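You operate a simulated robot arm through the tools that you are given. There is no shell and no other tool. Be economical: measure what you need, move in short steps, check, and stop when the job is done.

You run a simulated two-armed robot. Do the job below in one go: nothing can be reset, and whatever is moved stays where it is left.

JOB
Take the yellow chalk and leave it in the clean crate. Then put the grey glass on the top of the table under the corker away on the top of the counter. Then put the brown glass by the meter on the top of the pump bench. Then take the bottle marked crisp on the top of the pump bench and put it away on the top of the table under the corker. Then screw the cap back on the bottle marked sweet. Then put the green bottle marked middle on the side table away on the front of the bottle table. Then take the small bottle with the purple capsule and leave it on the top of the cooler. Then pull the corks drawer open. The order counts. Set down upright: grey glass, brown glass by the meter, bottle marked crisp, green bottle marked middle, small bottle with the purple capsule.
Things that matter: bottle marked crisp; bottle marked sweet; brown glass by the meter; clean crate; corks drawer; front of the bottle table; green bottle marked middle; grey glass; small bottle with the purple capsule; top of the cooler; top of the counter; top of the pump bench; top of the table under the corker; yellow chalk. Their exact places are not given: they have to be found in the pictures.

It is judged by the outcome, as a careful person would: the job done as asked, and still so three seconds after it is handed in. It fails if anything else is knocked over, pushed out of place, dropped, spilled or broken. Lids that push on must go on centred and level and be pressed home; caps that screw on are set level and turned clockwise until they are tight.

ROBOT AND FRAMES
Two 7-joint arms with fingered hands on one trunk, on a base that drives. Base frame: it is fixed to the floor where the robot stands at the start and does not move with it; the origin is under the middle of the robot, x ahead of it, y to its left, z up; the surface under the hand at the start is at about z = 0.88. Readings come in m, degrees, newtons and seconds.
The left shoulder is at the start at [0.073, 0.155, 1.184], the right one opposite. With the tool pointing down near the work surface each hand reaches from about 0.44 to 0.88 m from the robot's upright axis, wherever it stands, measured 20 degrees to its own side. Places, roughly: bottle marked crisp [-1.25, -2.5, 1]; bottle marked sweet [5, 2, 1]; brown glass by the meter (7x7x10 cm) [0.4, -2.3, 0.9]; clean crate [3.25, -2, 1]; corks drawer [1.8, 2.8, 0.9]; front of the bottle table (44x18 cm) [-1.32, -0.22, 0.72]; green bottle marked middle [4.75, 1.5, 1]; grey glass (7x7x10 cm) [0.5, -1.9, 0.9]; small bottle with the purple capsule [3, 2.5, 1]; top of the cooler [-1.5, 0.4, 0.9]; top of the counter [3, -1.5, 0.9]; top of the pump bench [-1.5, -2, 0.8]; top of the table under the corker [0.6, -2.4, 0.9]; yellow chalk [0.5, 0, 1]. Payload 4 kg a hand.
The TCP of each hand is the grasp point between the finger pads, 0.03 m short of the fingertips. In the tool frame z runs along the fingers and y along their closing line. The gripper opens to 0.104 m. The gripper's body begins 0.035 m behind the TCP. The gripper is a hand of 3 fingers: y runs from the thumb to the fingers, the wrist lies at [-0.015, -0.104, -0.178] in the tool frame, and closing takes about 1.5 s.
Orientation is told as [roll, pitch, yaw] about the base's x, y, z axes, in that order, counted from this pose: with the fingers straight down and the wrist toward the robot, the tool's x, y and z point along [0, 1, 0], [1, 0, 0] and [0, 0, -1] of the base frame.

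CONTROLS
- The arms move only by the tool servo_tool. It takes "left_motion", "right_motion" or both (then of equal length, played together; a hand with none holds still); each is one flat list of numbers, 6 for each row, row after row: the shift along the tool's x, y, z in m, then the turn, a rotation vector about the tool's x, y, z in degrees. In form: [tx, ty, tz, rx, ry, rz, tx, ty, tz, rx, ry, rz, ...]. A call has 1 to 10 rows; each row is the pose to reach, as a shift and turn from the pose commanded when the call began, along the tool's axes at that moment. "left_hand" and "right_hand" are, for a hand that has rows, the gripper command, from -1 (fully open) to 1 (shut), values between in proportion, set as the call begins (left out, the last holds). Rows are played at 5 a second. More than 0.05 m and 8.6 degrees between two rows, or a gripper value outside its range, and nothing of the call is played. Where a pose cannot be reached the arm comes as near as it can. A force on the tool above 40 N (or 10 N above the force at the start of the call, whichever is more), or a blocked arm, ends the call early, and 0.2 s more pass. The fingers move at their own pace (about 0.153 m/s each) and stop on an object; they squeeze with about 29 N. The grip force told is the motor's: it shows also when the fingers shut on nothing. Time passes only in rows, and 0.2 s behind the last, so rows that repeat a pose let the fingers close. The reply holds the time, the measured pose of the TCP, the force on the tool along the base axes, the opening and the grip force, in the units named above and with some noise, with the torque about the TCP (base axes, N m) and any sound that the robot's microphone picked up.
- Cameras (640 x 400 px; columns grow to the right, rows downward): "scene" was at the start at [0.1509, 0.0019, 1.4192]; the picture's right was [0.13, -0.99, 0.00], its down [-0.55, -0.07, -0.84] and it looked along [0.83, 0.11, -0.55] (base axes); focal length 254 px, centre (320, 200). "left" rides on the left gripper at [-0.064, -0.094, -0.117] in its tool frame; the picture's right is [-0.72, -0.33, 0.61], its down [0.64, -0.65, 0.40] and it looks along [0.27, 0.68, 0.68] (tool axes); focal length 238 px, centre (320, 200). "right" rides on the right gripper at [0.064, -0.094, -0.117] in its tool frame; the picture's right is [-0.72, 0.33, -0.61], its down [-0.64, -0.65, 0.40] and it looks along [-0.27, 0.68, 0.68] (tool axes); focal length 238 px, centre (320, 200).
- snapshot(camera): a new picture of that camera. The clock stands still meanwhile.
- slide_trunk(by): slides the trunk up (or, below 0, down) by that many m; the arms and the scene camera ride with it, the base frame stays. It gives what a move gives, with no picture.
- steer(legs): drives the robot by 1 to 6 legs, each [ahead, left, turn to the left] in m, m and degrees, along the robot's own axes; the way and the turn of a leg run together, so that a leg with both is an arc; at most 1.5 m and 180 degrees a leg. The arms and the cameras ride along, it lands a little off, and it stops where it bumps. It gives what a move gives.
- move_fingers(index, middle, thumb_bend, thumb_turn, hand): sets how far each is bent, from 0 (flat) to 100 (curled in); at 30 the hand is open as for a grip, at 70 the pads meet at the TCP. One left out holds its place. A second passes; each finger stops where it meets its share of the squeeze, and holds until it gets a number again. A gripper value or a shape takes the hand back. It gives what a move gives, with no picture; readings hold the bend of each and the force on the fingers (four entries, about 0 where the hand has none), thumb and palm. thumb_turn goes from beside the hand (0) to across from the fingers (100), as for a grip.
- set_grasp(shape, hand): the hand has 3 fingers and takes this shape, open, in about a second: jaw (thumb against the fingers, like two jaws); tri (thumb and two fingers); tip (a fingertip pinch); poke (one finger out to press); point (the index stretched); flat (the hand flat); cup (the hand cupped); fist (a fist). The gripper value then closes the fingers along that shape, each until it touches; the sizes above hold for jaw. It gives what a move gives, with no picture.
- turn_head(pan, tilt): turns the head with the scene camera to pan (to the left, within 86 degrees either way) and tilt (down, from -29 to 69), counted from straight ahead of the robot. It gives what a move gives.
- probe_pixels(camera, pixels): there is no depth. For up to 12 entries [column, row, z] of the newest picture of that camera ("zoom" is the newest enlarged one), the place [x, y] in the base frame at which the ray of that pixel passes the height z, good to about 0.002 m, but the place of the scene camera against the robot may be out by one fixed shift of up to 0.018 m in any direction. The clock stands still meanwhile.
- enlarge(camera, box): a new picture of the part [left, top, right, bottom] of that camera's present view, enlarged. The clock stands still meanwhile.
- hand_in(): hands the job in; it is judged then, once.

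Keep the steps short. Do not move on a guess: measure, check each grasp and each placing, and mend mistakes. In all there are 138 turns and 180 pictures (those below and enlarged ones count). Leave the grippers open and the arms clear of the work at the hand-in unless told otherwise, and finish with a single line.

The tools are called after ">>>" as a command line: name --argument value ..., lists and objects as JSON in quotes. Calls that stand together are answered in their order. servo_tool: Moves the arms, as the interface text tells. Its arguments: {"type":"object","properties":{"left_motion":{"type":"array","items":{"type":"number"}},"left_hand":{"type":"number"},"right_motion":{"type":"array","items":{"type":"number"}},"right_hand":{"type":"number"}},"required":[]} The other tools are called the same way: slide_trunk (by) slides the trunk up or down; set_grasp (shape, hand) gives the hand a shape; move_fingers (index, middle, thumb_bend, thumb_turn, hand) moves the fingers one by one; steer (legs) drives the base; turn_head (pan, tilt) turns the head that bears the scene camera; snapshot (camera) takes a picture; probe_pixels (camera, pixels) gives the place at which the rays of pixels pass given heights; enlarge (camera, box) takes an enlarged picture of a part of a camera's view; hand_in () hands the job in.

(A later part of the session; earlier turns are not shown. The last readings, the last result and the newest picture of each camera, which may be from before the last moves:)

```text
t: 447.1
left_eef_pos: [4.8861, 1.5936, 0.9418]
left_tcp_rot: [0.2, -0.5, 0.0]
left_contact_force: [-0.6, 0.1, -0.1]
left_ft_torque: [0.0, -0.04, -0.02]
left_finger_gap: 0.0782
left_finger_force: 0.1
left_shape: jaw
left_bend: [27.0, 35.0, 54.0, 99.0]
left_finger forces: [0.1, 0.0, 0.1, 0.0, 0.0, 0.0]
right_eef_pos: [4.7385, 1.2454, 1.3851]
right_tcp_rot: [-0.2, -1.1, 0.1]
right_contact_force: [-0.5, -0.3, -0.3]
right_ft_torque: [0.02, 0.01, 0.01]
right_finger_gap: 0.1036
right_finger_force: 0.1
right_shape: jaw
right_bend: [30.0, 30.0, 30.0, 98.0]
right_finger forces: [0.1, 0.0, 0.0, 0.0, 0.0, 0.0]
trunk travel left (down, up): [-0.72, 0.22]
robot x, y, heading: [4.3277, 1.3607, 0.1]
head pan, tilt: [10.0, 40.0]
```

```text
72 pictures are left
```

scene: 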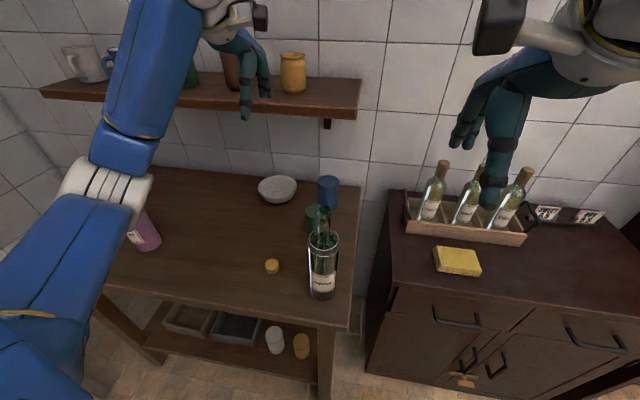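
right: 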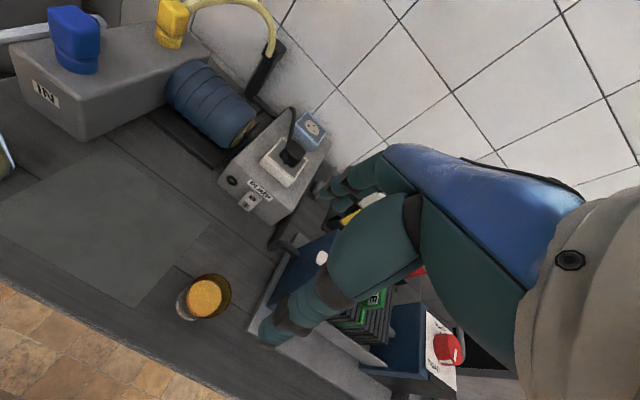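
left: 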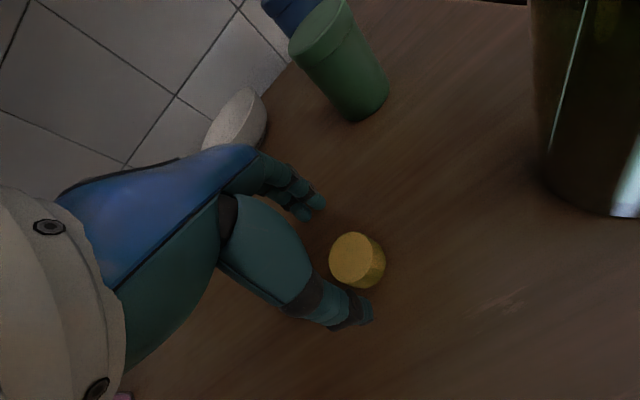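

Cap top is at z≈0.89 right under the hand axis. I'm lowering the tips around it and closing.

>>> servo_tool --left_motion '[0, 0, 0.017, 0, 0, 0, 0, 0, 0.034, 0, 0, 0]'

>>> servo_tool --left_motion '[0, 0, 0, 0, 0, 0, 0, 0, 0, 0, 0, 0, 0, 0, 0, 0, 0, 0, 0, 0, 0, 0, 0, 0, 0, 0, 0, 0, 0, 0, 0, 0, 0, 0, 0, 0]' --left_hand 1

>>> snapshot --camera "left"

```text
t: 447.7
left_eef_pos: [4.8858, 1.5944, 0.9103]
left_tcp_rot: [0.1, -0.5, -0.1]
left_contact_force: [-0.6, -0.4, 5.5]
left_ft_torque: [0.03, 0.0, 0.05]
left_finger_gap: 0.0777
left_finger_force: 0.0
left_shape: jaw
left_bend: [27.0, 35.0, 54.0, 99.0]
left_finger forces: [0.0, 2.5, 0.0, 0.1, 2.3, 0.0]
right_eef_pos: [4.7369, 1.2449, 1.3858]
right_tcp_rot: [-0.2, -1.3, 0.1]
right_contact_force: [1.1, -0.1, 1.0]
right_ft_torque: [0.0, 0.01, 0.01]
right_finger_gap: 0.1038
right_finger_force: 0.1
right_shape: jaw
right_bend: [30.0, 30.0, 30.0, 98.0]
right_finger forces: [0.0, 0.1, 0.0, 0.0, 0.0, 0.0]
trunk travel left (down, up): [-0.72, 0.22]
robot x, y, heading: [4.3265, 1.361, -0.1]
head pan, tilt: [10.0, 40.0]
```

```text
t: 449.1
left_eef_pos: [4.8838, 1.5934, 0.9112]
left_tcp_rot: [0.2, -0.5, 0.0]
left_contact_force: [-2.8, -2.2, 11.7]
left_ft_torque: [-0.11, 0.06, -0.02]
left_finger_gap: 0.0391
left_finger_force: 29.3
left_shape: jaw
left_bend: [70.0, 49.0, 63.0, 100.0]
left_finger forces: [38.3, 0.0, 0.0, 0.0, 27.2, 0.1]
right_eef_pos: [4.7358, 1.2435, 1.3863]
right_tcp_rot: [-0.1, -1.3, 0.1]
right_contact_force: [0.7, 0.8, 1.0]
right_ft_torque: [-0.03, 0.0, 0.0]
right_finger_gap: 0.1038
right_finger_force: 0.1
right_shape: jaw
right_bend: [30.0, 30.0, 30.0, 98.0]
right_finger forces: [0.1, 0.1, 0.1, 0.0, 0.0, 0.0]
trunk travel left (down, up): [-0.72, 0.22]
robot x, y, heading: [4.3321, 1.3607, -0.3]
head pan, tilt: [10.0, 40.0]
```

```text
71 pictures are left
```

left: 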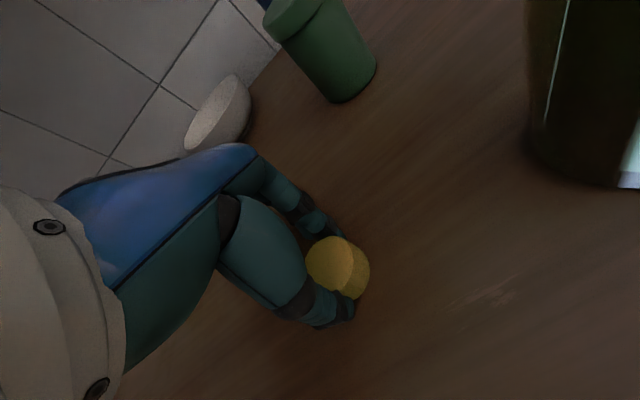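

Cap gripped (gap 0.039). Lifting and checking it.

>>> servo_tool --left_motion '[0, 0, -0.01, 0, 0, 0, 0, 0, -0.04, 0, 0, 0, 0, 0, -0.08, 0, 0, 0, 0, 0, -0.12, 0, 0, 0, 0, 0, -0.165, 0, 0, 0, 0, 0, -0.21, 0, 0, 0, 0, 0, -0.255, 0, 0, 0, 0, 0, -0.3, 0, 0, 0, 0, 0, -0.345, 0, 0, 0, 0, 0, -0.39, 0, 0, 0]'

>>> enlarge --camera "left" --box '[270, 210, 400, 340]'

>>> steer --legs '[[0, 0.4, 0]]'

>>> turn_head --pan 15 --tilt 45

>>> snapshot --camera "scene"

>>> snapshot --camera "left"

```text
t: 451.3
left_eef_pos: [4.8866, 1.5888, 1.298]
left_tcp_rot: [0.0, -0.3, 0.1]
left_contact_force: [0.1, 0.6, -0.5]
left_ft_torque: [-0.01, -0.01, 0.0]
left_finger_gap: 0.0375
left_finger_force: 28.7
left_shape: jaw
left_bend: [70.0, 49.0, 65.0, 100.0]
left_finger forces: [25.3, 0.1, 0.0, 0.0, 25.4, 0.0]
right_eef_pos: [4.7382, 1.2451, 1.3859]
right_tcp_rot: [-0.2, -1.2, 0.1]
right_contact_force: [-0.8, 0.6, -0.5]
right_ft_torque: [0.0, 0.04, 0.02]
right_finger_gap: 0.1037
right_finger_force: 0.1
right_shape: jaw
right_bend: [30.0, 30.0, 30.0, 98.0]
right_finger forces: [0.1, 0.0, 0.0, 0.0, 0.1, 0.0]
trunk travel left (down, up): [-0.72, 0.22]
robot x, y, heading: [4.3289, 1.3598, 0.2]
head pan, tilt: [10.0, 40.0]
```

```text
3.08 times, centred on (335, 275) of left
```

zoom: 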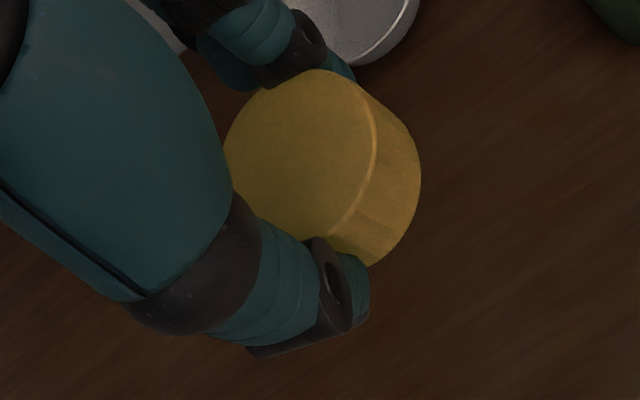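

```text
t: 453.8
left_eef_pos: [4.8892, 1.9731, 1.2989]
left_tcp_rot: [0.4, -0.3, -0.4]
left_contact_force: [0.2, 0.1, -0.3]
left_ft_torque: [-0.03, 0.0, 0.02]
left_finger_gap: 0.0373
left_finger_force: 28.7
left_shape: jaw
left_bend: [70.0, 49.0, 65.0, 100.0]
left_finger forces: [25.4, 0.1, 0.0, 0.0, 25.4, 0.0]
right_eef_pos: [4.7398, 1.628, 1.3846]
right_tcp_rot: [0.0, -1.3, -0.3]
right_contact_force: [0.3, 0.8, 0.6]
right_ft_torque: [0.02, 0.01, -0.02]
right_finger_gap: 0.1037
right_finger_force: 0.1
right_shape: jaw
right_bend: [30.0, 30.0, 30.0, 98.0]
right_finger forces: [0.0, 0.0, 0.0, 0.0, 0.0, 0.0]
trunk travel left (down, up): [-0.72, 0.22]
robot x, y, heading: [4.3329, 1.7484, -0.5]
head pan, tilt: [10.0, 40.0]
```

```text
t: 454.5
left_eef_pos: [4.8886, 1.9753, 1.2988]
left_tcp_rot: [0.2, -0.4, -0.4]
left_contact_force: [0.5, -0.4, 1.0]
left_ft_torque: [0.0, 0.01, 0.02]
left_finger_gap: 0.0373
left_finger_force: 28.7
left_shape: jaw
left_bend: [70.0, 49.0, 65.0, 100.0]
left_finger forces: [25.4, 0.1, 0.0, 0.0, 25.5, 0.0]
right_eef_pos: [4.7384, 1.6319, 1.386]
right_tcp_rot: [-0.1, -1.4, -0.4]
right_contact_force: [0.4, 0.3, -0.6]
right_ft_torque: [0.01, 0.02, -0.01]
right_finger_gap: 0.1037
right_finger_force: 0.0
right_shape: jaw
right_bend: [30.0, 30.0, 30.0, 98.0]
right_finger forces: [0.0, 0.1, 0.1, 0.0, 0.0, 0.0]
trunk travel left (down, up): [-0.72, 0.22]
robot x, y, heading: [4.3287, 1.7503, -0.4]
head pan, tilt: [15.0, 45.0]
```

```text
69 pictures are left
```

scene: 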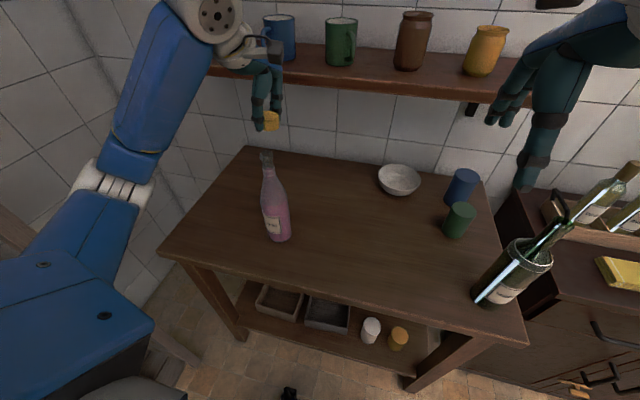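

```text
68 pictures are left
```

left: 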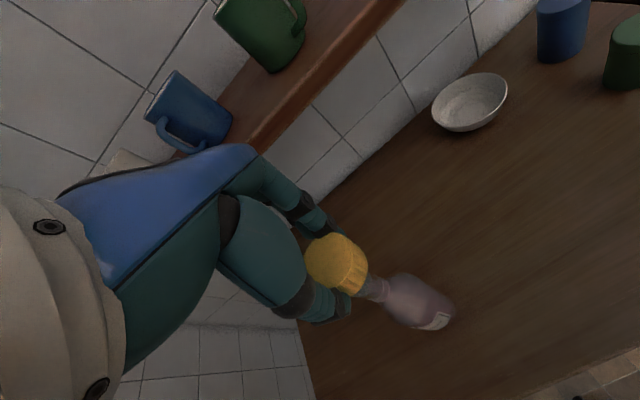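

Cap in hand above the sweet bottle. I'll measure cap centre and bottle neck in this view.

>>> enlarge --camera "left" --box '[290, 210, 470, 340]'

>>> enlarge --camera "scene" --box '[210, 90, 340, 260]'

>>> probe_pixels --camera "left" --pixels '[[328.5, 259.7, 1.285], [328.5, 259.7, 1.28], [430, 320, 0.9], [435, 312, 0.95], [408, 298, 1.05], [380, 287, 1.15]]'

>>> probe_pixels --camera "scene" --pixels '[[267, 153, 1.15], [267, 153, 1.18], [267, 153, 1.2], [280, 238, 0.88], [279, 234, 0.88], [271, 121, 1.28]]'

```text
3.08 times, centred on (380, 275) of left
```

zoom: 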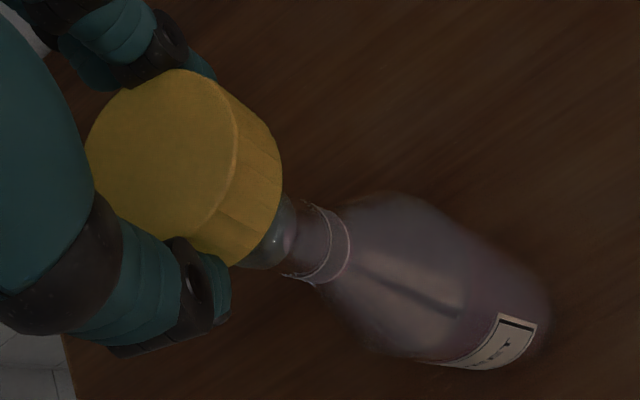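

```text
2.35 times, centred on (275, 175) of scene
```

zoom: 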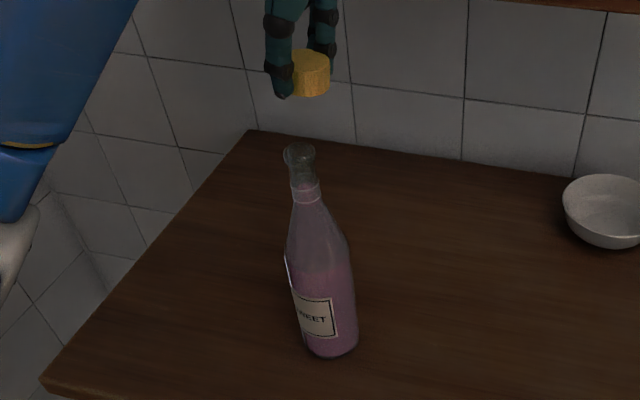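

```text
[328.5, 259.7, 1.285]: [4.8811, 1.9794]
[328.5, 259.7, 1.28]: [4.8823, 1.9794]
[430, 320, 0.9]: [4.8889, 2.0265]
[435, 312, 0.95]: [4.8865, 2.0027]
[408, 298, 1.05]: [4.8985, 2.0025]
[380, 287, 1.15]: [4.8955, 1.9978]
```

```text
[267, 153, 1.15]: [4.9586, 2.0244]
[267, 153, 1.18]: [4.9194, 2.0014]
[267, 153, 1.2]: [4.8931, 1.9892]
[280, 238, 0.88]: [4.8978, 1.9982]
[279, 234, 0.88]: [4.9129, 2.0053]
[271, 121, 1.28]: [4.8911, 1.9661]
```

I'll shift the hand 7 cm left to see the bottle mouth clearly and triangulate it.

>>> servo_tool --left_motion '[0.035, 0, 0, 0, 0, 0, 0.07, 0, 0, 0, 0, 0]'

>>> snapshot --camera "left"

>>> enlarge --camera "left" --box '[350, 240, 510, 360]'

>>> servo_tool --left_motion '[0.03, -0.05, 0, 0, 0, 0, 0.03, -0.09, 0, 0, 0, 0]'

>>> snapshot --camera "left"

>>> enlarge --camera "left" --box '[350, 160, 510, 280]'

```text
t: 455.1
left_eef_pos: [4.8885, 2.0537, 1.2972]
left_tcp_rot: [-0.1, -0.4, -0.4]
left_contact_force: [0.5, -0.7, 0.1]
left_ft_torque: [-0.02, -0.03, -0.03]
left_finger_gap: 0.0374
left_finger_force: 29.0
left_shape: jaw
left_bend: [70.0, 49.0, 65.0, 100.0]
left_finger forces: [25.2, 0.0, 0.1, 0.0, 25.5, 0.0]
right_eef_pos: [4.7366, 1.6397, 1.3873]
right_tcp_rot: [-0.5, -1.3, -0.4]
right_contact_force: [-0.7, -0.1, 0.8]
right_ft_torque: [-0.04, -0.02, -0.01]
right_finger_gap: 0.1039
right_finger_force: 0.1
right_shape: jaw
right_bend: [30.0, 30.0, 30.0, 98.0]
right_finger forces: [0.0, 0.1, 0.0, 0.0, 0.0, 0.0]
trunk travel left (down, up): [-0.72, 0.22]
robot x, y, heading: [4.3296, 1.7513, -0.4]
head pan, tilt: [15.0, 45.0]
```

```text
65 pictures are left
```

left: 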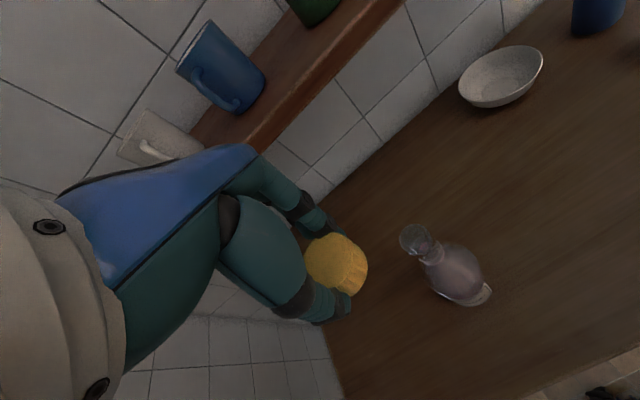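

```text
3.33 times, centred on (430, 300) of left
```

zoom: 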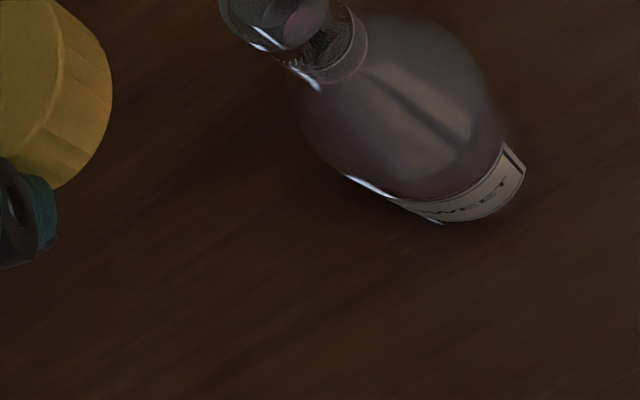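

```text
refused: row 1 steps farther than a row can; nothing moved
```

```text
63 pictures are left
```

left: 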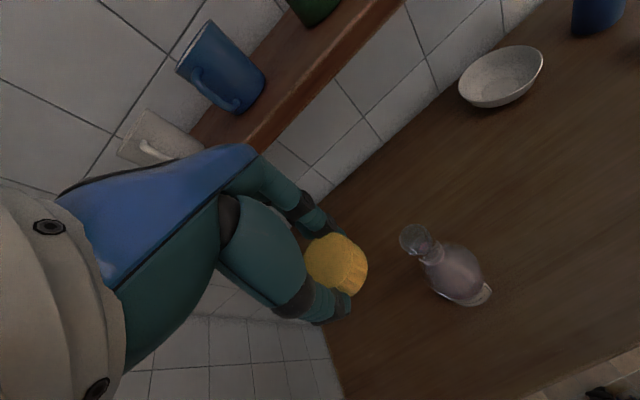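

```text
3.33 times, centred on (430, 220) of left
```

zoom: 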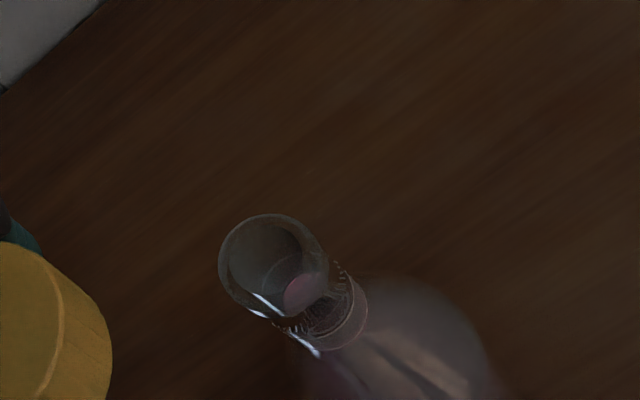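

>>> probe_pixels --camera "left" --pixels '[[414.4, 238.6, 1.16], [414.4, 238.6, 1.18], [414.4, 238.6, 1.2], [434.5, 255.4, 1.12], [434.5, 255.4, 1.15], [475, 291, 0.9], [472, 289, 0.95], [328.5, 260, 1.285]]'

>>> servo_tool --left_motion '[0, -0.045, 0, 0, 0, 0, 0, -0.09, 0, 0, 0, 0]'

>>> snapshot --camera "left"

```text
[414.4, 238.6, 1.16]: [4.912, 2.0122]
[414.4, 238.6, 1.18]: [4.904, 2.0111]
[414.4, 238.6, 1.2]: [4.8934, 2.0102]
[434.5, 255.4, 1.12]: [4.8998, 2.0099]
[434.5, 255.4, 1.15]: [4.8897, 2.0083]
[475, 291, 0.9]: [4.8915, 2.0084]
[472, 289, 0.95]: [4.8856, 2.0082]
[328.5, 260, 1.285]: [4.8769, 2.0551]
```

```text
t: 455.7
left_eef_pos: [4.7947, 2.0464, 1.2966]
left_tcp_rot: [0.2, -0.6, -0.3]
left_contact_force: [-0.2, 0.1, 0.2]
left_ft_torque: [0.01, -0.02, -0.03]
left_finger_gap: 0.037
left_finger_force: 29.3
left_shape: jaw
left_bend: [70.0, 49.0, 65.0, 100.0]
left_finger forces: [25.4, 0.0, 0.0, 0.1, 25.5, 0.0]
right_eef_pos: [4.7335, 1.6327, 1.388]
right_tcp_rot: [-0.2, -1.4, -0.3]
right_contact_force: [0.0, 0.3, -0.2]
right_ft_torque: [0.03, -0.02, -0.02]
right_finger_gap: 0.1038
right_finger_force: 0.1
right_shape: jaw
right_bend: [30.0, 30.0, 30.0, 98.0]
right_finger forces: [0.1, 0.0, 0.1, 0.0, 0.0, 0.0]
trunk travel left (down, up): [-0.72, 0.22]
robot x, y, heading: [4.3317, 1.7493, -0.6]
head pan, tilt: [15.0, 45.0]
```

```text
61 pictures are left
```

left: 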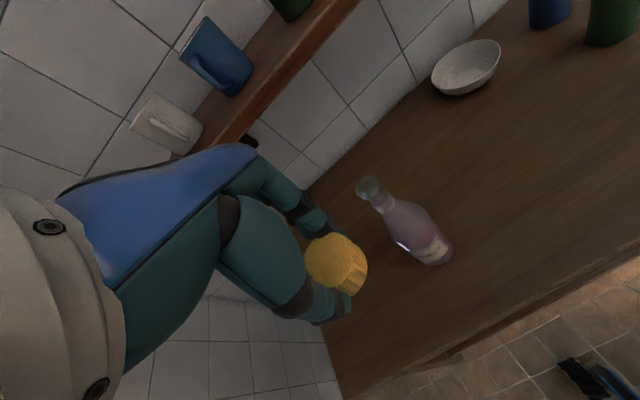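

>>> enlarge --camera "left" --box '[330, 150, 490, 280]'

>>> probe_pixels --camera "left" --pixels '[[368, 188, 1.16], [368, 188, 1.18], [368, 188, 1.2], [368, 188, 1.22], [430, 252, 0.9]]'

```text
3.08 times, centred on (410, 215) of left
```

zoom: 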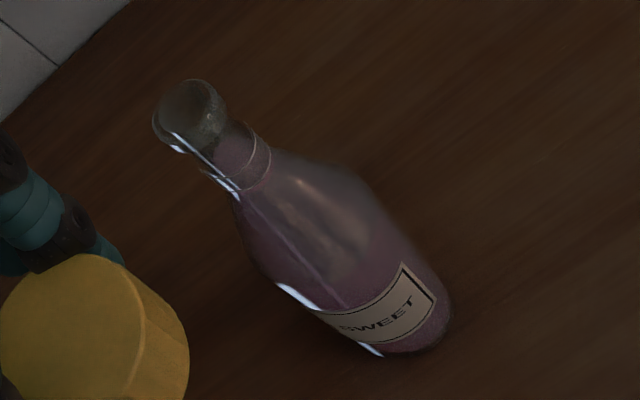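

```text
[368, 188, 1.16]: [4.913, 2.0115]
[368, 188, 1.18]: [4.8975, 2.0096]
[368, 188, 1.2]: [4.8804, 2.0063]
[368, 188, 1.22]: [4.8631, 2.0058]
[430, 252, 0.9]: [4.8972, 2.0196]
```

Best estimate: bottle axis ≈(4.898,2.010), mouth z≈1.18. I'll bring the cap ~2 cm above it and turn the right wrist camera to view from the side.

>>> servo_tool --left_motion '[-0.01, 0.03, 0.0, 0, 0, 0, -0.02, 0.06, 0.01, 0, 0, 0, -0.03, 0.09, 0.02, 0, 0, 0, -0.038, 0.114, 0.035, 0, 0, 0, -0.038, 0.114, 0.05, 0, 0, 0, -0.038, 0.114, 0.06, 0, 0, 0]' --right_motion '[0, 0, 0, 0, 0, -8.5, 0, 0, 0, 0, 0, -17, 0, 0, 0, 0, 0, -25.5, 0, 0, 0, 0, 0, -34, 0, 0, 0, 0, 0, -42.5, 0, 0, 0, 0, 0, -50]'

>>> snapshot --camera "right"

>>> enlarge --camera "scene" --box '[210, 90, 340, 190]'

```text
t: 457.1
left_eef_pos: [4.912, 2.0077, 1.2375]
left_tcp_rot: [0.2, -0.4, -0.3]
left_contact_force: [0.2, 0.7, 0.1]
left_ft_torque: [0.01, 0.01, -0.01]
left_finger_gap: 0.0372
left_finger_force: 29.0
left_shape: jaw
left_bend: [70.0, 49.0, 65.0, 100.0]
left_finger forces: [25.4, 0.0, 0.0, 0.0, 25.4, 0.1]
right_eef_pos: [4.7379, 1.6341, 1.387]
right_tcp_rot: [-1.2, -0.7, 49.9]
right_contact_force: [0.5, 0.5, -0.3]
right_ft_torque: [0.02, 0.02, -0.02]
right_finger_gap: 0.104
right_finger_force: 0.1
right_shape: jaw
right_bend: [30.0, 30.0, 30.0, 98.0]
right_finger forces: [0.0, 0.0, 0.0, 0.0, 0.0, 0.0]
trunk travel left (down, up): [-0.72, 0.22]
robot x, y, heading: [4.3279, 1.7507, -0.6]
head pan, tilt: [15.0, 45.0]
```

```text
59 pictures are left
```

right: 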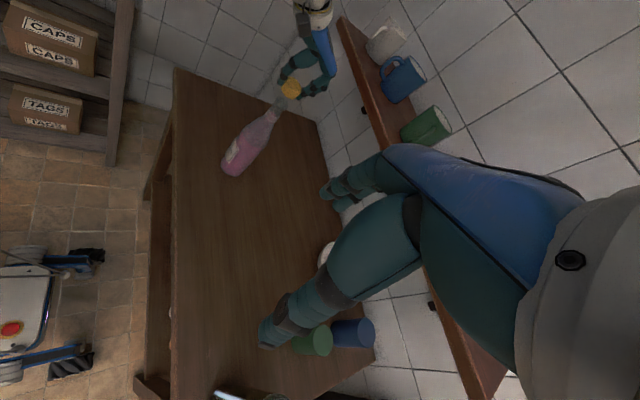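

```text
4.00 times, centred on (275, 140) of scene
```

zoom: 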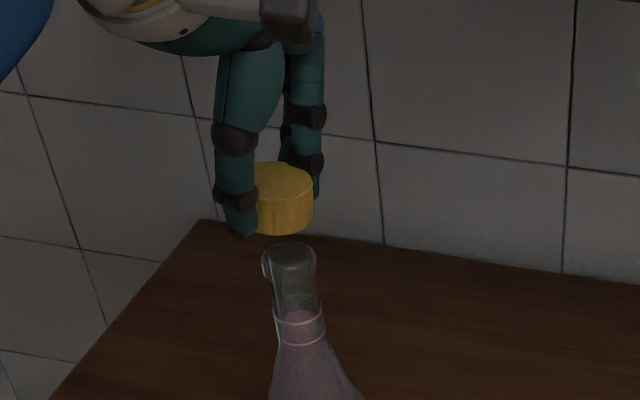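

>>> enlarge --camera "right" --box '[230, 50, 350, 140]'

>>> probe_pixels --camera "right" --pixels '[[290, 88, 1.22], [280, 106, 1.18], [236, 168, 0.89]]'

```text
4.44 times, centred on (290, 95) of right
```

zoom: 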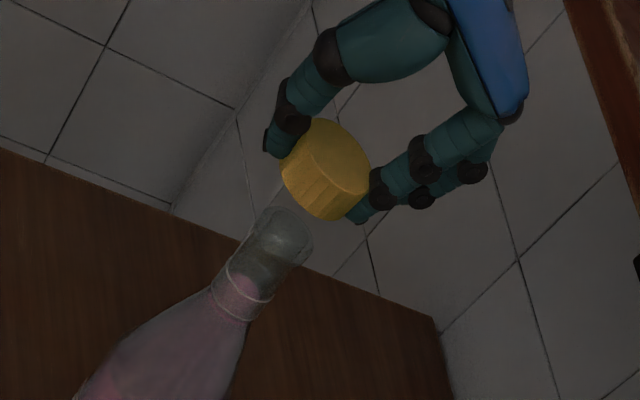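

```text
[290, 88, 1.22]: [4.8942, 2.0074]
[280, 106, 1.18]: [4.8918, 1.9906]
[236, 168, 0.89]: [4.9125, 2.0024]
```

Aligned in both views within ~1–2 mm. I'm lowering the cap onto the mouth in small steps.

>>> servo_tool --left_motion '[0, 0, 0.008, 0, 0, 0, 0, 0, 0.016, 0, 0, 0]'

>>> servo_tool --left_motion '[0, 0, 0.004, 0, 0, 0, 0, 0, 0.007, 0, 0, 0]'

>>> servo_tool --left_motion '[0, 0, 0.003, 0, 0, 0]'

>>> enlarge --camera "right" --box '[230, 50, 350, 140]'

>>> enlarge --camera "scene" --box '[230, 110, 330, 190]'

```text
t: 457.7
left_eef_pos: [4.9133, 2.0099, 1.2238]
left_tcp_rot: [0.1, -0.4, -0.4]
left_contact_force: [-0.6, -0.1, 0.3]
left_ft_torque: [-0.03, -0.01, 0.01]
left_finger_gap: 0.0372
left_finger_force: 29.7
left_shape: jaw
left_bend: [70.0, 49.0, 65.0, 100.0]
left_finger forces: [25.3, 0.0, 0.1, 0.1, 25.4, 0.0]
right_eef_pos: [4.7372, 1.6348, 1.3858]
right_tcp_rot: [-1.2, -0.7, 49.7]
right_contact_force: [-0.7, 0.5, -0.4]
right_ft_torque: [0.02, 0.0, -0.01]
right_finger_gap: 0.104
right_finger_force: 0.1
right_shape: jaw
right_bend: [30.0, 30.0, 30.0, 98.0]
right_finger forces: [0.0, 0.0, 0.0, 0.0, 0.0, 0.1]
trunk travel left (down, up): [-0.72, 0.22]
robot x, y, heading: [4.3329, 1.7526, -0.3]
head pan, tilt: [15.0, 45.0]
```

```text
t: 458.3
left_eef_pos: [4.9131, 2.0087, 1.2154]
left_tcp_rot: [0.3, -0.5, -0.4]
left_contact_force: [0.2, -0.1, 0.4]
left_ft_torque: [0.0, 0.0, -0.01]
left_finger_gap: 0.0372
left_finger_force: 29.3
left_shape: jaw
left_bend: [70.0, 49.0, 65.0, 100.0]
left_finger forces: [25.3, 0.1, 0.0, 0.1, 25.5, 0.1]
right_eef_pos: [4.7393, 1.6334, 1.3858]
right_tcp_rot: [-1.1, -0.6, 49.8]
right_contact_force: [-0.4, -0.2, 0.5]
right_ft_torque: [0.01, -0.01, 0.02]
right_finger_gap: 0.1041
right_finger_force: 0.1
right_shape: jaw
right_bend: [30.0, 30.0, 30.0, 98.0]
right_finger forces: [0.0, 0.0, 0.0, 0.0, 0.0, 0.0]
trunk travel left (down, up): [-0.72, 0.22]
robot x, y, heading: [4.3322, 1.7519, -0.8]
head pan, tilt: [15.0, 45.0]
```

```text
t: 458.7
left_eef_pos: [4.9135, 2.0094, 1.2119]
left_tcp_rot: [0.3, -0.4, -0.3]
left_contact_force: [0.6, -0.3, 0.5]
left_ft_torque: [0.0, -0.01, 0.03]
left_finger_gap: 0.0372
left_finger_force: 28.9
left_shape: jaw
left_bend: [70.0, 49.0, 65.0, 100.0]
left_finger forces: [25.4, 0.0, 0.0, 0.1, 25.3, 0.1]
right_eef_pos: [4.7387, 1.6348, 1.3856]
right_tcp_rot: [-1.2, -0.7, 49.7]
right_contact_force: [-0.3, 0.0, -1.0]
right_ft_torque: [0.01, 0.0, 0.02]
right_finger_gap: 0.1038
right_finger_force: 0.0
right_shape: jaw
right_bend: [30.0, 30.0, 30.0, 98.0]
right_finger forces: [0.0, 0.1, 0.0, 0.0, 0.0, 0.1]
trunk travel left (down, up): [-0.72, 0.22]
robot x, y, heading: [4.3297, 1.7491, -0.3]
head pan, tilt: [15.0, 45.0]
```

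```text
4.44 times, centred on (290, 95) of right
```

zoom: 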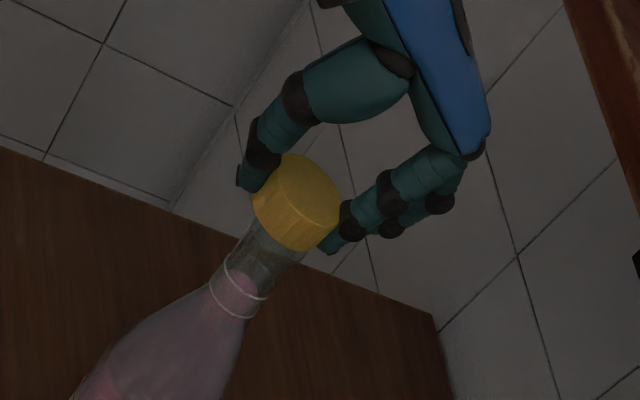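

```text
5.00 times, centred on (280, 150) of scene
```

zoom: 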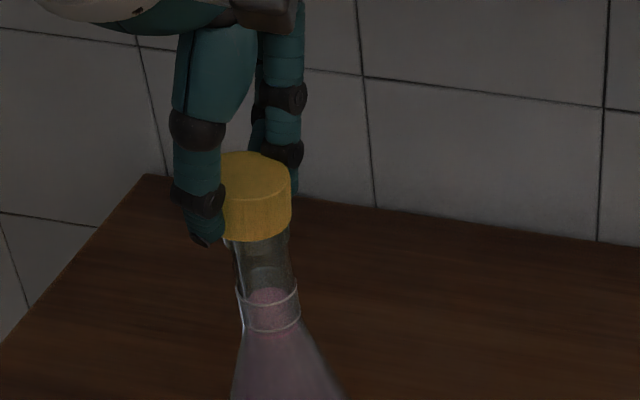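

Cap is meeting the mouth; I'll nudge +1.5 mm in x and keep lowering till contact.

>>> servo_tool --left_motion '[0, 0.0015, 0.003, 0, 0, 0]'

>>> servo_tool --left_motion '[0, 0, 0.003, 0, 0, 0]'

>>> servo_tool --left_motion '[0, 0, 0.003, 0, 0, 0]'

>>> servo_tool --left_motion '[0, 0, 0.003, 0, 0, 0]'

>>> enlarge --camera "right" --box '[230, 60, 330, 140]'

```text
t: 459.1
left_eef_pos: [4.9151, 2.0088, 1.2099]
left_tcp_rot: [0.2, -0.3, -0.4]
left_contact_force: [0.7, 0.4, 0.0]
left_ft_torque: [0.04, 0.0, 0.0]
left_finger_gap: 0.0368
left_finger_force: 29.2
left_shape: jaw
left_bend: [70.0, 49.0, 65.0, 100.0]
left_finger forces: [25.4, 0.0, 0.0, 0.0, 25.4, 0.0]
right_eef_pos: [4.7384, 1.6354, 1.3859]
right_tcp_rot: [-1.3, -0.7, 49.7]
right_contact_force: [-0.2, 0.0, 0.4]
right_ft_torque: [-0.01, 0.04, 0.0]
right_finger_gap: 0.104
right_finger_force: 0.0
right_shape: jaw
right_bend: [30.0, 30.0, 30.0, 98.0]
right_finger forces: [0.1, 0.0, 0.0, 0.1, 0.0, 0.1]
trunk travel left (down, up): [-0.72, 0.22]
robot x, y, heading: [4.3283, 1.7514, -0.6]
head pan, tilt: [15.0, 45.0]
```

```text
t: 459.5
left_eef_pos: [4.9157, 2.0096, 1.2061]
left_tcp_rot: [0.2, -0.5, -0.3]
left_contact_force: [-0.5, -0.2, 0.3]
left_ft_torque: [-0.02, -0.01, 0.01]
left_finger_gap: 0.0372
left_finger_force: 29.3
left_shape: jaw
left_bend: [70.0, 49.0, 65.0, 100.0]
left_finger forces: [25.7, 0.0, 0.0, 0.0, 25.4, 0.1]
right_eef_pos: [4.7391, 1.6333, 1.3855]
right_tcp_rot: [-1.2, -0.7, 49.7]
right_contact_force: [-0.3, -0.1, -0.1]
right_ft_torque: [0.02, 0.0, -0.01]
right_finger_gap: 0.1038
right_finger_force: 0.1
right_shape: jaw
right_bend: [30.0, 30.0, 30.0, 98.0]
right_finger forces: [0.0, 0.0, 0.0, 0.1, 0.0, 0.0]
trunk travel left (down, up): [-0.72, 0.22]
robot x, y, heading: [4.3259, 1.75, -0.4]
head pan, tilt: [15.0, 45.0]
```

```text
t: 459.9
left_eef_pos: [4.9149, 2.0088, 1.2035]
left_tcp_rot: [0.1, -0.3, -0.4]
left_contact_force: [0.4, -0.6, 0.3]
left_ft_torque: [0.0, 0.03, 0.01]
left_finger_gap: 0.037
left_finger_force: 29.2
left_shape: jaw
left_bend: [70.0, 49.0, 65.0, 100.0]
left_finger forces: [26.1, 0.0, 0.1, 0.0, 25.3, 0.1]
right_eef_pos: [4.7394, 1.633, 1.3859]
right_tcp_rot: [-1.1, -0.7, 49.8]
right_contact_force: [0.3, 0.4, 0.1]
right_ft_torque: [0.0, -0.02, -0.02]
right_finger_gap: 0.104
right_finger_force: 0.1
right_shape: jaw
right_bend: [30.0, 30.0, 30.0, 98.0]
right_finger forces: [0.1, 0.0, 0.0, 0.0, 0.1, 0.0]
trunk travel left (down, up): [-0.72, 0.22]
robot x, y, heading: [4.3303, 1.7487, -0.3]
head pan, tilt: [15.0, 45.0]
```

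```text
t: 460.3
left_eef_pos: [4.9147, 2.0108, 1.2008]
left_tcp_rot: [0.1, -0.4, -0.4]
left_contact_force: [1.2, -1.7, 0.9]
left_ft_torque: [-0.05, -0.06, 0.02]
left_finger_gap: 0.037
left_finger_force: 29.3
left_shape: jaw
left_bend: [70.0, 49.0, 65.0, 100.0]
left_finger forces: [26.4, 0.1, 0.0, 0.1, 25.2, 0.0]
right_eef_pos: [4.738, 1.6339, 1.3856]
right_tcp_rot: [-1.2, -0.7, 49.7]
right_contact_force: [-0.7, -0.8, -0.2]
right_ft_torque: [0.0, -0.02, -0.04]
right_finger_gap: 0.1036
right_finger_force: 0.0
right_shape: jaw
right_bend: [30.0, 30.0, 30.0, 98.0]
right_finger forces: [0.0, 0.0, 0.0, 0.0, 0.0, 0.0]
trunk travel left (down, up): [-0.72, 0.22]
robot x, y, heading: [4.3287, 1.7526, -0.4]
head pan, tilt: [15.0, 45.0]
```

```text
5.00 times, centred on (280, 100) of right
```

zoom: 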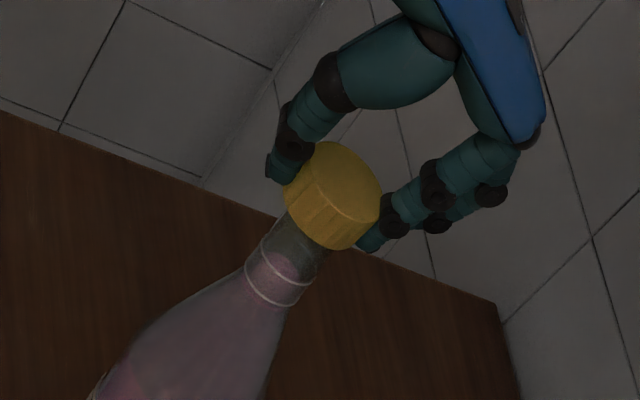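

>>> servo_tool --left_motion '[0, -0.0005, 0.002, 0, 0, 0]'

>>> servo_tool --left_motion '[0, 0, 0.002, 0, 0, 0]'

>>> servo_tool --left_motion '[0, 0, 0.002, 0, 0, 0]'

>>> servo_tool --left_motion '[0, 0, 0.002, 0, 0, 0]'

>>> enlarge --camera "scene" --box '[230, 110, 330, 190]'

```text
t: 460.7
left_eef_pos: [4.9155, 2.0086, 1.2001]
left_tcp_rot: [0.3, -0.4, -0.3]
left_contact_force: [-0.1, -1.1, 1.0]
left_ft_torque: [-0.04, -0.04, -0.01]
left_finger_gap: 0.0366
left_finger_force: 28.9
left_shape: jaw
left_bend: [70.0, 49.0, 65.0, 100.0]
left_finger forces: [26.3, 0.0, 0.0, 0.0, 25.1, 0.1]
right_eef_pos: [4.7378, 1.6332, 1.3862]
right_tcp_rot: [-1.1, -0.6, 49.8]
right_contact_force: [-0.1, 0.5, -0.3]
right_ft_torque: [-0.04, -0.01, -0.02]
right_finger_gap: 0.1038
right_finger_force: 0.1
right_shape: jaw
right_bend: [30.0, 30.0, 30.0, 98.0]
right_finger forces: [0.1, 0.0, 0.2, 0.1, 0.0, 0.1]
trunk travel left (down, up): [-0.72, 0.22]
robot x, y, heading: [4.3282, 1.7496, -0.5]
head pan, tilt: [15.0, 45.0]
```

```text
t: 461.1
left_eef_pos: [4.9143, 2.0092, 1.1979]
left_tcp_rot: [0.2, -0.4, -0.3]
left_contact_force: [0.9, -1.0, 1.6]
left_ft_torque: [-0.02, -0.04, 0.03]
left_finger_gap: 0.0368
left_finger_force: 28.6
left_shape: jaw
left_bend: [70.0, 49.0, 65.0, 100.0]
left_finger forces: [26.4, 0.1, 0.0, 0.0, 25.0, 0.0]
right_eef_pos: [4.7397, 1.6343, 1.3853]
right_tcp_rot: [-1.1, -0.7, 49.8]
right_contact_force: [0.3, -0.2, 0.0]
right_ft_torque: [0.0, 0.05, 0.03]
right_finger_gap: 0.1039
right_finger_force: 0.1
right_shape: jaw
right_bend: [30.0, 30.0, 30.0, 98.0]
right_finger forces: [0.1, 0.1, 0.1, 0.0, 0.0, 0.1]
trunk travel left (down, up): [-0.72, 0.22]
robot x, y, heading: [4.3302, 1.7532, -0.6]
head pan, tilt: [15.0, 45.0]
```

```text
t: 461.5
left_eef_pos: [4.9138, 2.0087, 1.1956]
left_tcp_rot: [0.1, -0.4, -0.3]
left_contact_force: [0.8, -1.2, -0.1]
left_ft_torque: [-0.08, -0.04, -0.03]
left_finger_gap: 0.0366
left_finger_force: 28.7
left_shape: jaw
left_bend: [70.0, 49.0, 65.0, 100.0]
left_finger forces: [26.4, 0.0, 0.0, 0.1, 25.1, 0.0]
right_eef_pos: [4.7393, 1.6335, 1.3858]
right_tcp_rot: [-1.1, -0.7, 49.7]
right_contact_force: [-0.4, -0.1, -0.7]
right_ft_torque: [-0.03, 0.01, 0.0]
right_finger_gap: 0.1039
right_finger_force: 0.1
right_shape: jaw
right_bend: [30.0, 30.0, 30.0, 98.0]
right_finger forces: [0.0, 0.0, 0.0, 0.0, 0.0, 0.0]
trunk travel left (down, up): [-0.72, 0.22]
robot x, y, heading: [4.3328, 1.7504, -0.6]
head pan, tilt: [15.0, 45.0]
```

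```text
t: 461.9
left_eef_pos: [4.914, 2.009, 1.1935]
left_tcp_rot: [0.2, -0.4, -0.4]
left_contact_force: [1.4, -1.3, 0.2]
left_ft_torque: [-0.06, -0.06, -0.01]
left_finger_gap: 0.0367
left_finger_force: 28.8
left_shape: jaw
left_bend: [70.0, 49.0, 65.0, 100.0]
left_finger forces: [26.5, 0.0, 0.1, 0.0, 25.1, 0.1]
right_eef_pos: [4.7379, 1.6333, 1.3863]
right_tcp_rot: [-1.1, -0.7, 49.7]
right_contact_force: [0.3, -0.6, 0.0]
right_ft_torque: [-0.04, -0.01, 0.02]
right_finger_gap: 0.1037
right_finger_force: 0.1
right_shape: jaw
right_bend: [30.0, 30.0, 30.0, 98.0]
right_finger forces: [0.0, 0.0, 0.0, 0.0, 0.1, 0.0]
trunk travel left (down, up): [-0.72, 0.22]
robot x, y, heading: [4.3267, 1.751, -0.4]
head pan, tilt: [15.0, 45.0]
```

```text
5.00 times, centred on (280, 150) of scene
```

zoom: 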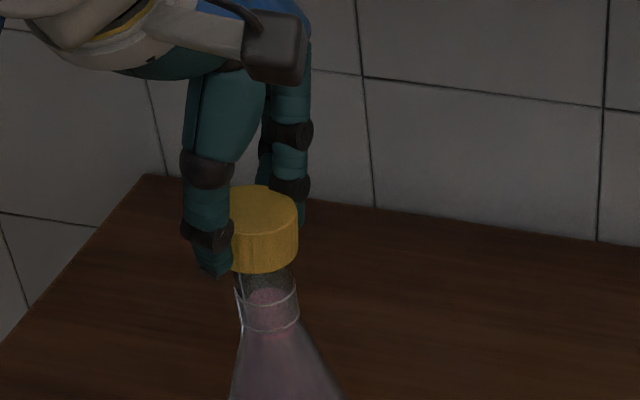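

>>> servo_tool --left_motion '[0, 0, 0.002, 0, 0, 0]'

>>> servo_tool --left_motion '[0, 0, 0.002, 0, 0, 0]'

>>> servo_tool --left_motion '[0, 0, 0.002, 0, 0, 0]'

>>> servo_tool --left_motion '[0, 0, 0.002, 0, 0, 0]'

>>> enlarge --camera "right" --box '[230, 60, 330, 140]'

```text
t: 462.3
left_eef_pos: [4.9147, 2.0096, 1.1924]
left_tcp_rot: [0.3, -0.4, -0.5]
left_contact_force: [1.4, -1.2, 0.4]
left_ft_torque: [-0.05, -0.04, 0.01]
left_finger_gap: 0.0368
left_finger_force: 28.5
left_shape: jaw
left_bend: [70.0, 49.0, 65.0, 100.0]
left_finger forces: [26.5, 0.0, 0.1, 0.1, 25.1, 0.0]
right_eef_pos: [4.7391, 1.6349, 1.3865]
right_tcp_rot: [-1.0, -0.7, 49.8]
right_contact_force: [-0.7, 0.3, -0.7]
right_ft_torque: [0.0, 0.01, -0.02]
right_finger_gap: 0.1038
right_finger_force: 0.1
right_shape: jaw
right_bend: [30.0, 30.0, 30.0, 98.0]
right_finger forces: [0.0, 0.0, 0.0, 0.0, 0.0, 0.1]
trunk travel left (down, up): [-0.72, 0.22]
robot x, y, heading: [4.3294, 1.7504, -0.6]
head pan, tilt: [15.0, 45.0]
```

```text
t: 462.7
left_eef_pos: [4.9136, 2.0074, 1.1933]
left_tcp_rot: [0.1, -0.8, -0.3]
left_contact_force: [4.5, -0.2, 11.7]
left_ft_torque: [-0.19, -0.38, -0.01]
left_finger_gap: 0.0367
left_finger_force: 29.1
left_shape: jaw
left_bend: [70.0, 49.0, 65.0, 100.0]
left_finger forces: [30.5, 0.0, 0.2, 0.0, 27.2, 0.0]
right_eef_pos: [4.7371, 1.6323, 1.3865]
right_tcp_rot: [-1.2, -0.8, 49.7]
right_contact_force: [0.3, -0.6, -0.1]
right_ft_torque: [-0.02, 0.0, -0.02]
right_finger_gap: 0.1038
right_finger_force: 0.0
right_shape: jaw
right_bend: [30.0, 30.0, 30.0, 98.0]
right_finger forces: [0.0, 0.0, 0.0, 0.0, 0.0, 0.1]
trunk travel left (down, up): [-0.72, 0.22]
robot x, y, heading: [4.3316, 1.747, -0.4]
head pan, tilt: [15.0, 45.0]
```

```text
t: 463.1
left_eef_pos: [4.9133, 2.0057, 1.1925]
left_tcp_rot: [0.2, -0.9, -0.4]
left_contact_force: [4.9, 0.3, 24.5]
left_ft_torque: [-0.18, -0.19, 0.01]
left_finger_gap: 0.0367
left_finger_force: 29.2
left_shape: jaw
left_bend: [70.0, 49.0, 65.0, 100.0]
left_finger forces: [31.1, 0.1, 0.0, 0.0, 26.7, 0.0]
right_eef_pos: [4.7362, 1.6318, 1.3869]
right_tcp_rot: [-1.2, -0.9, 49.7]
right_contact_force: [-0.2, 0.3, -0.4]
right_ft_torque: [-0.01, 0.03, -0.01]
right_finger_gap: 0.1036
right_finger_force: 0.0
right_shape: jaw
right_bend: [30.0, 30.0, 30.0, 98.0]
right_finger forces: [0.1, 0.0, 0.1, 0.1, 0.0, 0.0]
trunk travel left (down, up): [-0.72, 0.22]
robot x, y, heading: [4.3301, 1.7527, -0.3]
head pan, tilt: [15.0, 45.0]
```

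```text
t: 463.5
left_eef_pos: [4.911, 2.0067, 1.1908]
left_tcp_rot: [0.2, -0.8, -0.3]
left_contact_force: [5.1, 0.6, 32.2]
left_ft_torque: [-0.13, -0.04, -0.01]
left_finger_gap: 0.0365
left_finger_force: 28.5
left_shape: jaw
left_bend: [70.0, 49.0, 65.0, 100.0]
left_finger forces: [31.0, 0.0, 0.0, 0.0, 26.7, 0.0]
right_eef_pos: [4.7357, 1.6303, 1.3876]
right_tcp_rot: [-1.3, -1.0, 49.7]
right_contact_force: [-0.3, -0.6, 0.5]
right_ft_torque: [-0.02, 0.04, -0.02]
right_finger_gap: 0.1037
right_finger_force: 0.0
right_shape: jaw
right_bend: [30.0, 30.0, 30.0, 98.0]
right_finger forces: [0.0, 0.0, 0.1, 0.0, 0.0, 0.0]
trunk travel left (down, up): [-0.72, 0.22]
robot x, y, heading: [4.3304, 1.7505, -0.6]
head pan, tilt: [15.0, 45.0]
```

```text
5.00 times, centred on (280, 100) of right
```

zoom: 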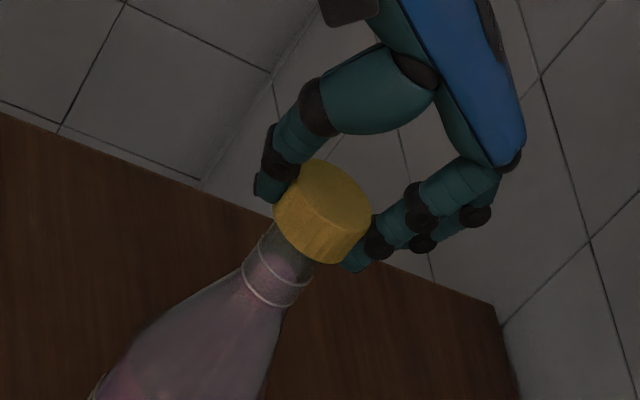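

Cap is seated on the thread start (32 N). I'll ease the pressure and turn clockwise about the cap's axis, watching torque.

>>> servo_tool --left_motion '[-0.0014, -0.0004, -0.002, 0, 0, 8, -0.0028, -0.001, -0.002, 0, 0, 16, -0.0041, -0.0017, -0.002, 0, 0, 24, -0.0053, -0.0027, -0.002, 0, 0, 32, -0.0063, -0.0037, -0.0015, 0, 0, 40, -0.0071, -0.005, -0.0015, 0, 0, 48, -0.0078, -0.0063, -0.001, 0, 0, 56, -0.0083, -0.0077, -0.001, 0, 0, 64]'

>>> enlarge --camera "scene" --box '[210, 100, 340, 250]'

```text
t: 465.3
left_eef_pos: [4.9043, 1.9963, 1.1902]
left_tcp_rot: [0.6, -0.1, -64.5]
left_contact_force: [0.6, -3.1, 24.8]
left_ft_torque: [-0.14, 0.07, 0.0]
left_finger_gap: 0.0365
left_finger_force: 29.2
left_shape: jaw
left_bend: [70.0, 49.0, 65.0, 100.0]
left_finger forces: [29.8, 0.1, 0.0, 0.0, 27.0, 0.1]
right_eef_pos: [4.736, 1.6302, 1.3854]
right_tcp_rot: [-1.1, -0.8, 49.6]
right_contact_force: [0.2, 0.8, 0.1]
right_ft_torque: [-0.02, -0.01, 0.01]
right_finger_gap: 0.1037
right_finger_force: 0.0
right_shape: jaw
right_bend: [30.0, 30.0, 30.0, 98.0]
right_finger forces: [0.0, 0.0, 0.0, 0.1, 0.0, 0.0]
trunk travel left (down, up): [-0.72, 0.22]
robot x, y, heading: [4.328, 1.7521, -0.4]
head pan, tilt: [15.0, 45.0]
```

```text
2.67 times, centred on (275, 175) of scene
```

zoom: 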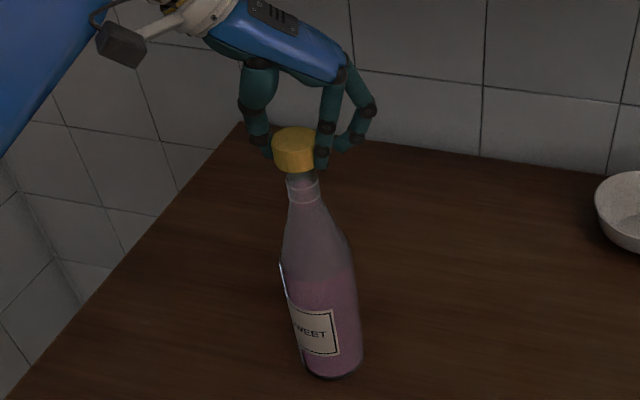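

The bottle stays put, cap turns. I'll continue clockwise another 24°, then release, lift, swing back for the next stroke.

>>> servo_tool --left_motion '[-0.0014, -0.0004, 0.0, 0, 0, 8, -0.0028, -0.001, 0.0, 0, 0, 16, -0.0041, -0.0017, 0.0, 0, 0, 24]'

>>> servo_tool --left_motion '[0, 0, -0.001, 0, 0, 0, 0, 0, -0.002, 0, 0, 0, 0, 0, -0.002, 0, 0, 0, 0, 0, -0.002, 0, 0, 0]' --left_hand -0.4

>>> snapshot --camera "left"

```text
t: 466.1
left_eef_pos: [4.8984, 1.9977, 1.1887]
left_tcp_rot: [0.6, 0.3, -88.5]
left_contact_force: [-1.6, -1.5, 22.9]
left_ft_torque: [-0.05, 0.21, 0.03]
left_finger_gap: 0.0366
left_finger_force: 29.1
left_shape: jaw
left_bend: [70.0, 49.0, 65.0, 100.0]
left_finger forces: [29.9, 0.0, 0.1, 0.1, 27.7, 0.1]
right_eef_pos: [4.7339, 1.6309, 1.3871]
right_tcp_rot: [-1.2, -0.9, 49.7]
right_contact_force: [-0.1, 0.0, 0.1]
right_ft_torque: [-0.01, -0.01, 0.01]
right_finger_gap: 0.1041
right_finger_force: 0.1
right_shape: jaw
right_bend: [30.0, 30.0, 30.0, 98.0]
right_finger forces: [0.1, 0.0, 0.0, 0.1, 0.0, 0.0]
trunk travel left (down, up): [-0.72, 0.22]
robot x, y, heading: [4.3323, 1.7467, -0.6]
head pan, tilt: [15.0, 45.0]
```

```text
t: 467.1
left_eef_pos: [4.9007, 1.9999, 1.1889]
left_tcp_rot: [0.4, 0.2, -88.3]
left_contact_force: [-0.4, -0.1, 0.3]
left_ft_torque: [-0.02, 0.01, -0.01]
left_finger_gap: 0.0723
left_finger_force: 0.1
left_shape: jaw
left_bend: [27.0, 37.0, 58.0, 99.0]
left_finger forces: [0.1, 0.0, 0.0, 0.0, 0.0, 0.0]
right_eef_pos: [4.7377, 1.6318, 1.3875]
right_tcp_rot: [-1.2, -0.7, 49.7]
right_contact_force: [-0.1, 0.2, 0.1]
right_ft_torque: [-0.01, 0.02, 0.03]
right_finger_gap: 0.104
right_finger_force: 0.1
right_shape: jaw
right_bend: [30.0, 30.0, 30.0, 98.0]
right_finger forces: [0.1, 0.1, 0.1, 0.0, 0.0, 0.1]
trunk travel left (down, up): [-0.72, 0.22]
robot x, y, heading: [4.3311, 1.7491, -0.6]
head pan, tilt: [15.0, 45.0]
```

```text
50 pictures are left
```

left: 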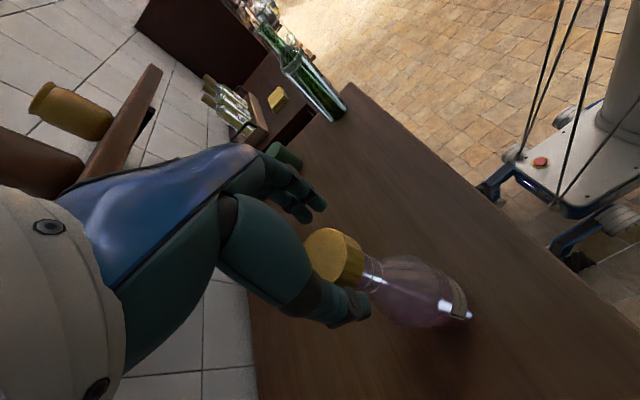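

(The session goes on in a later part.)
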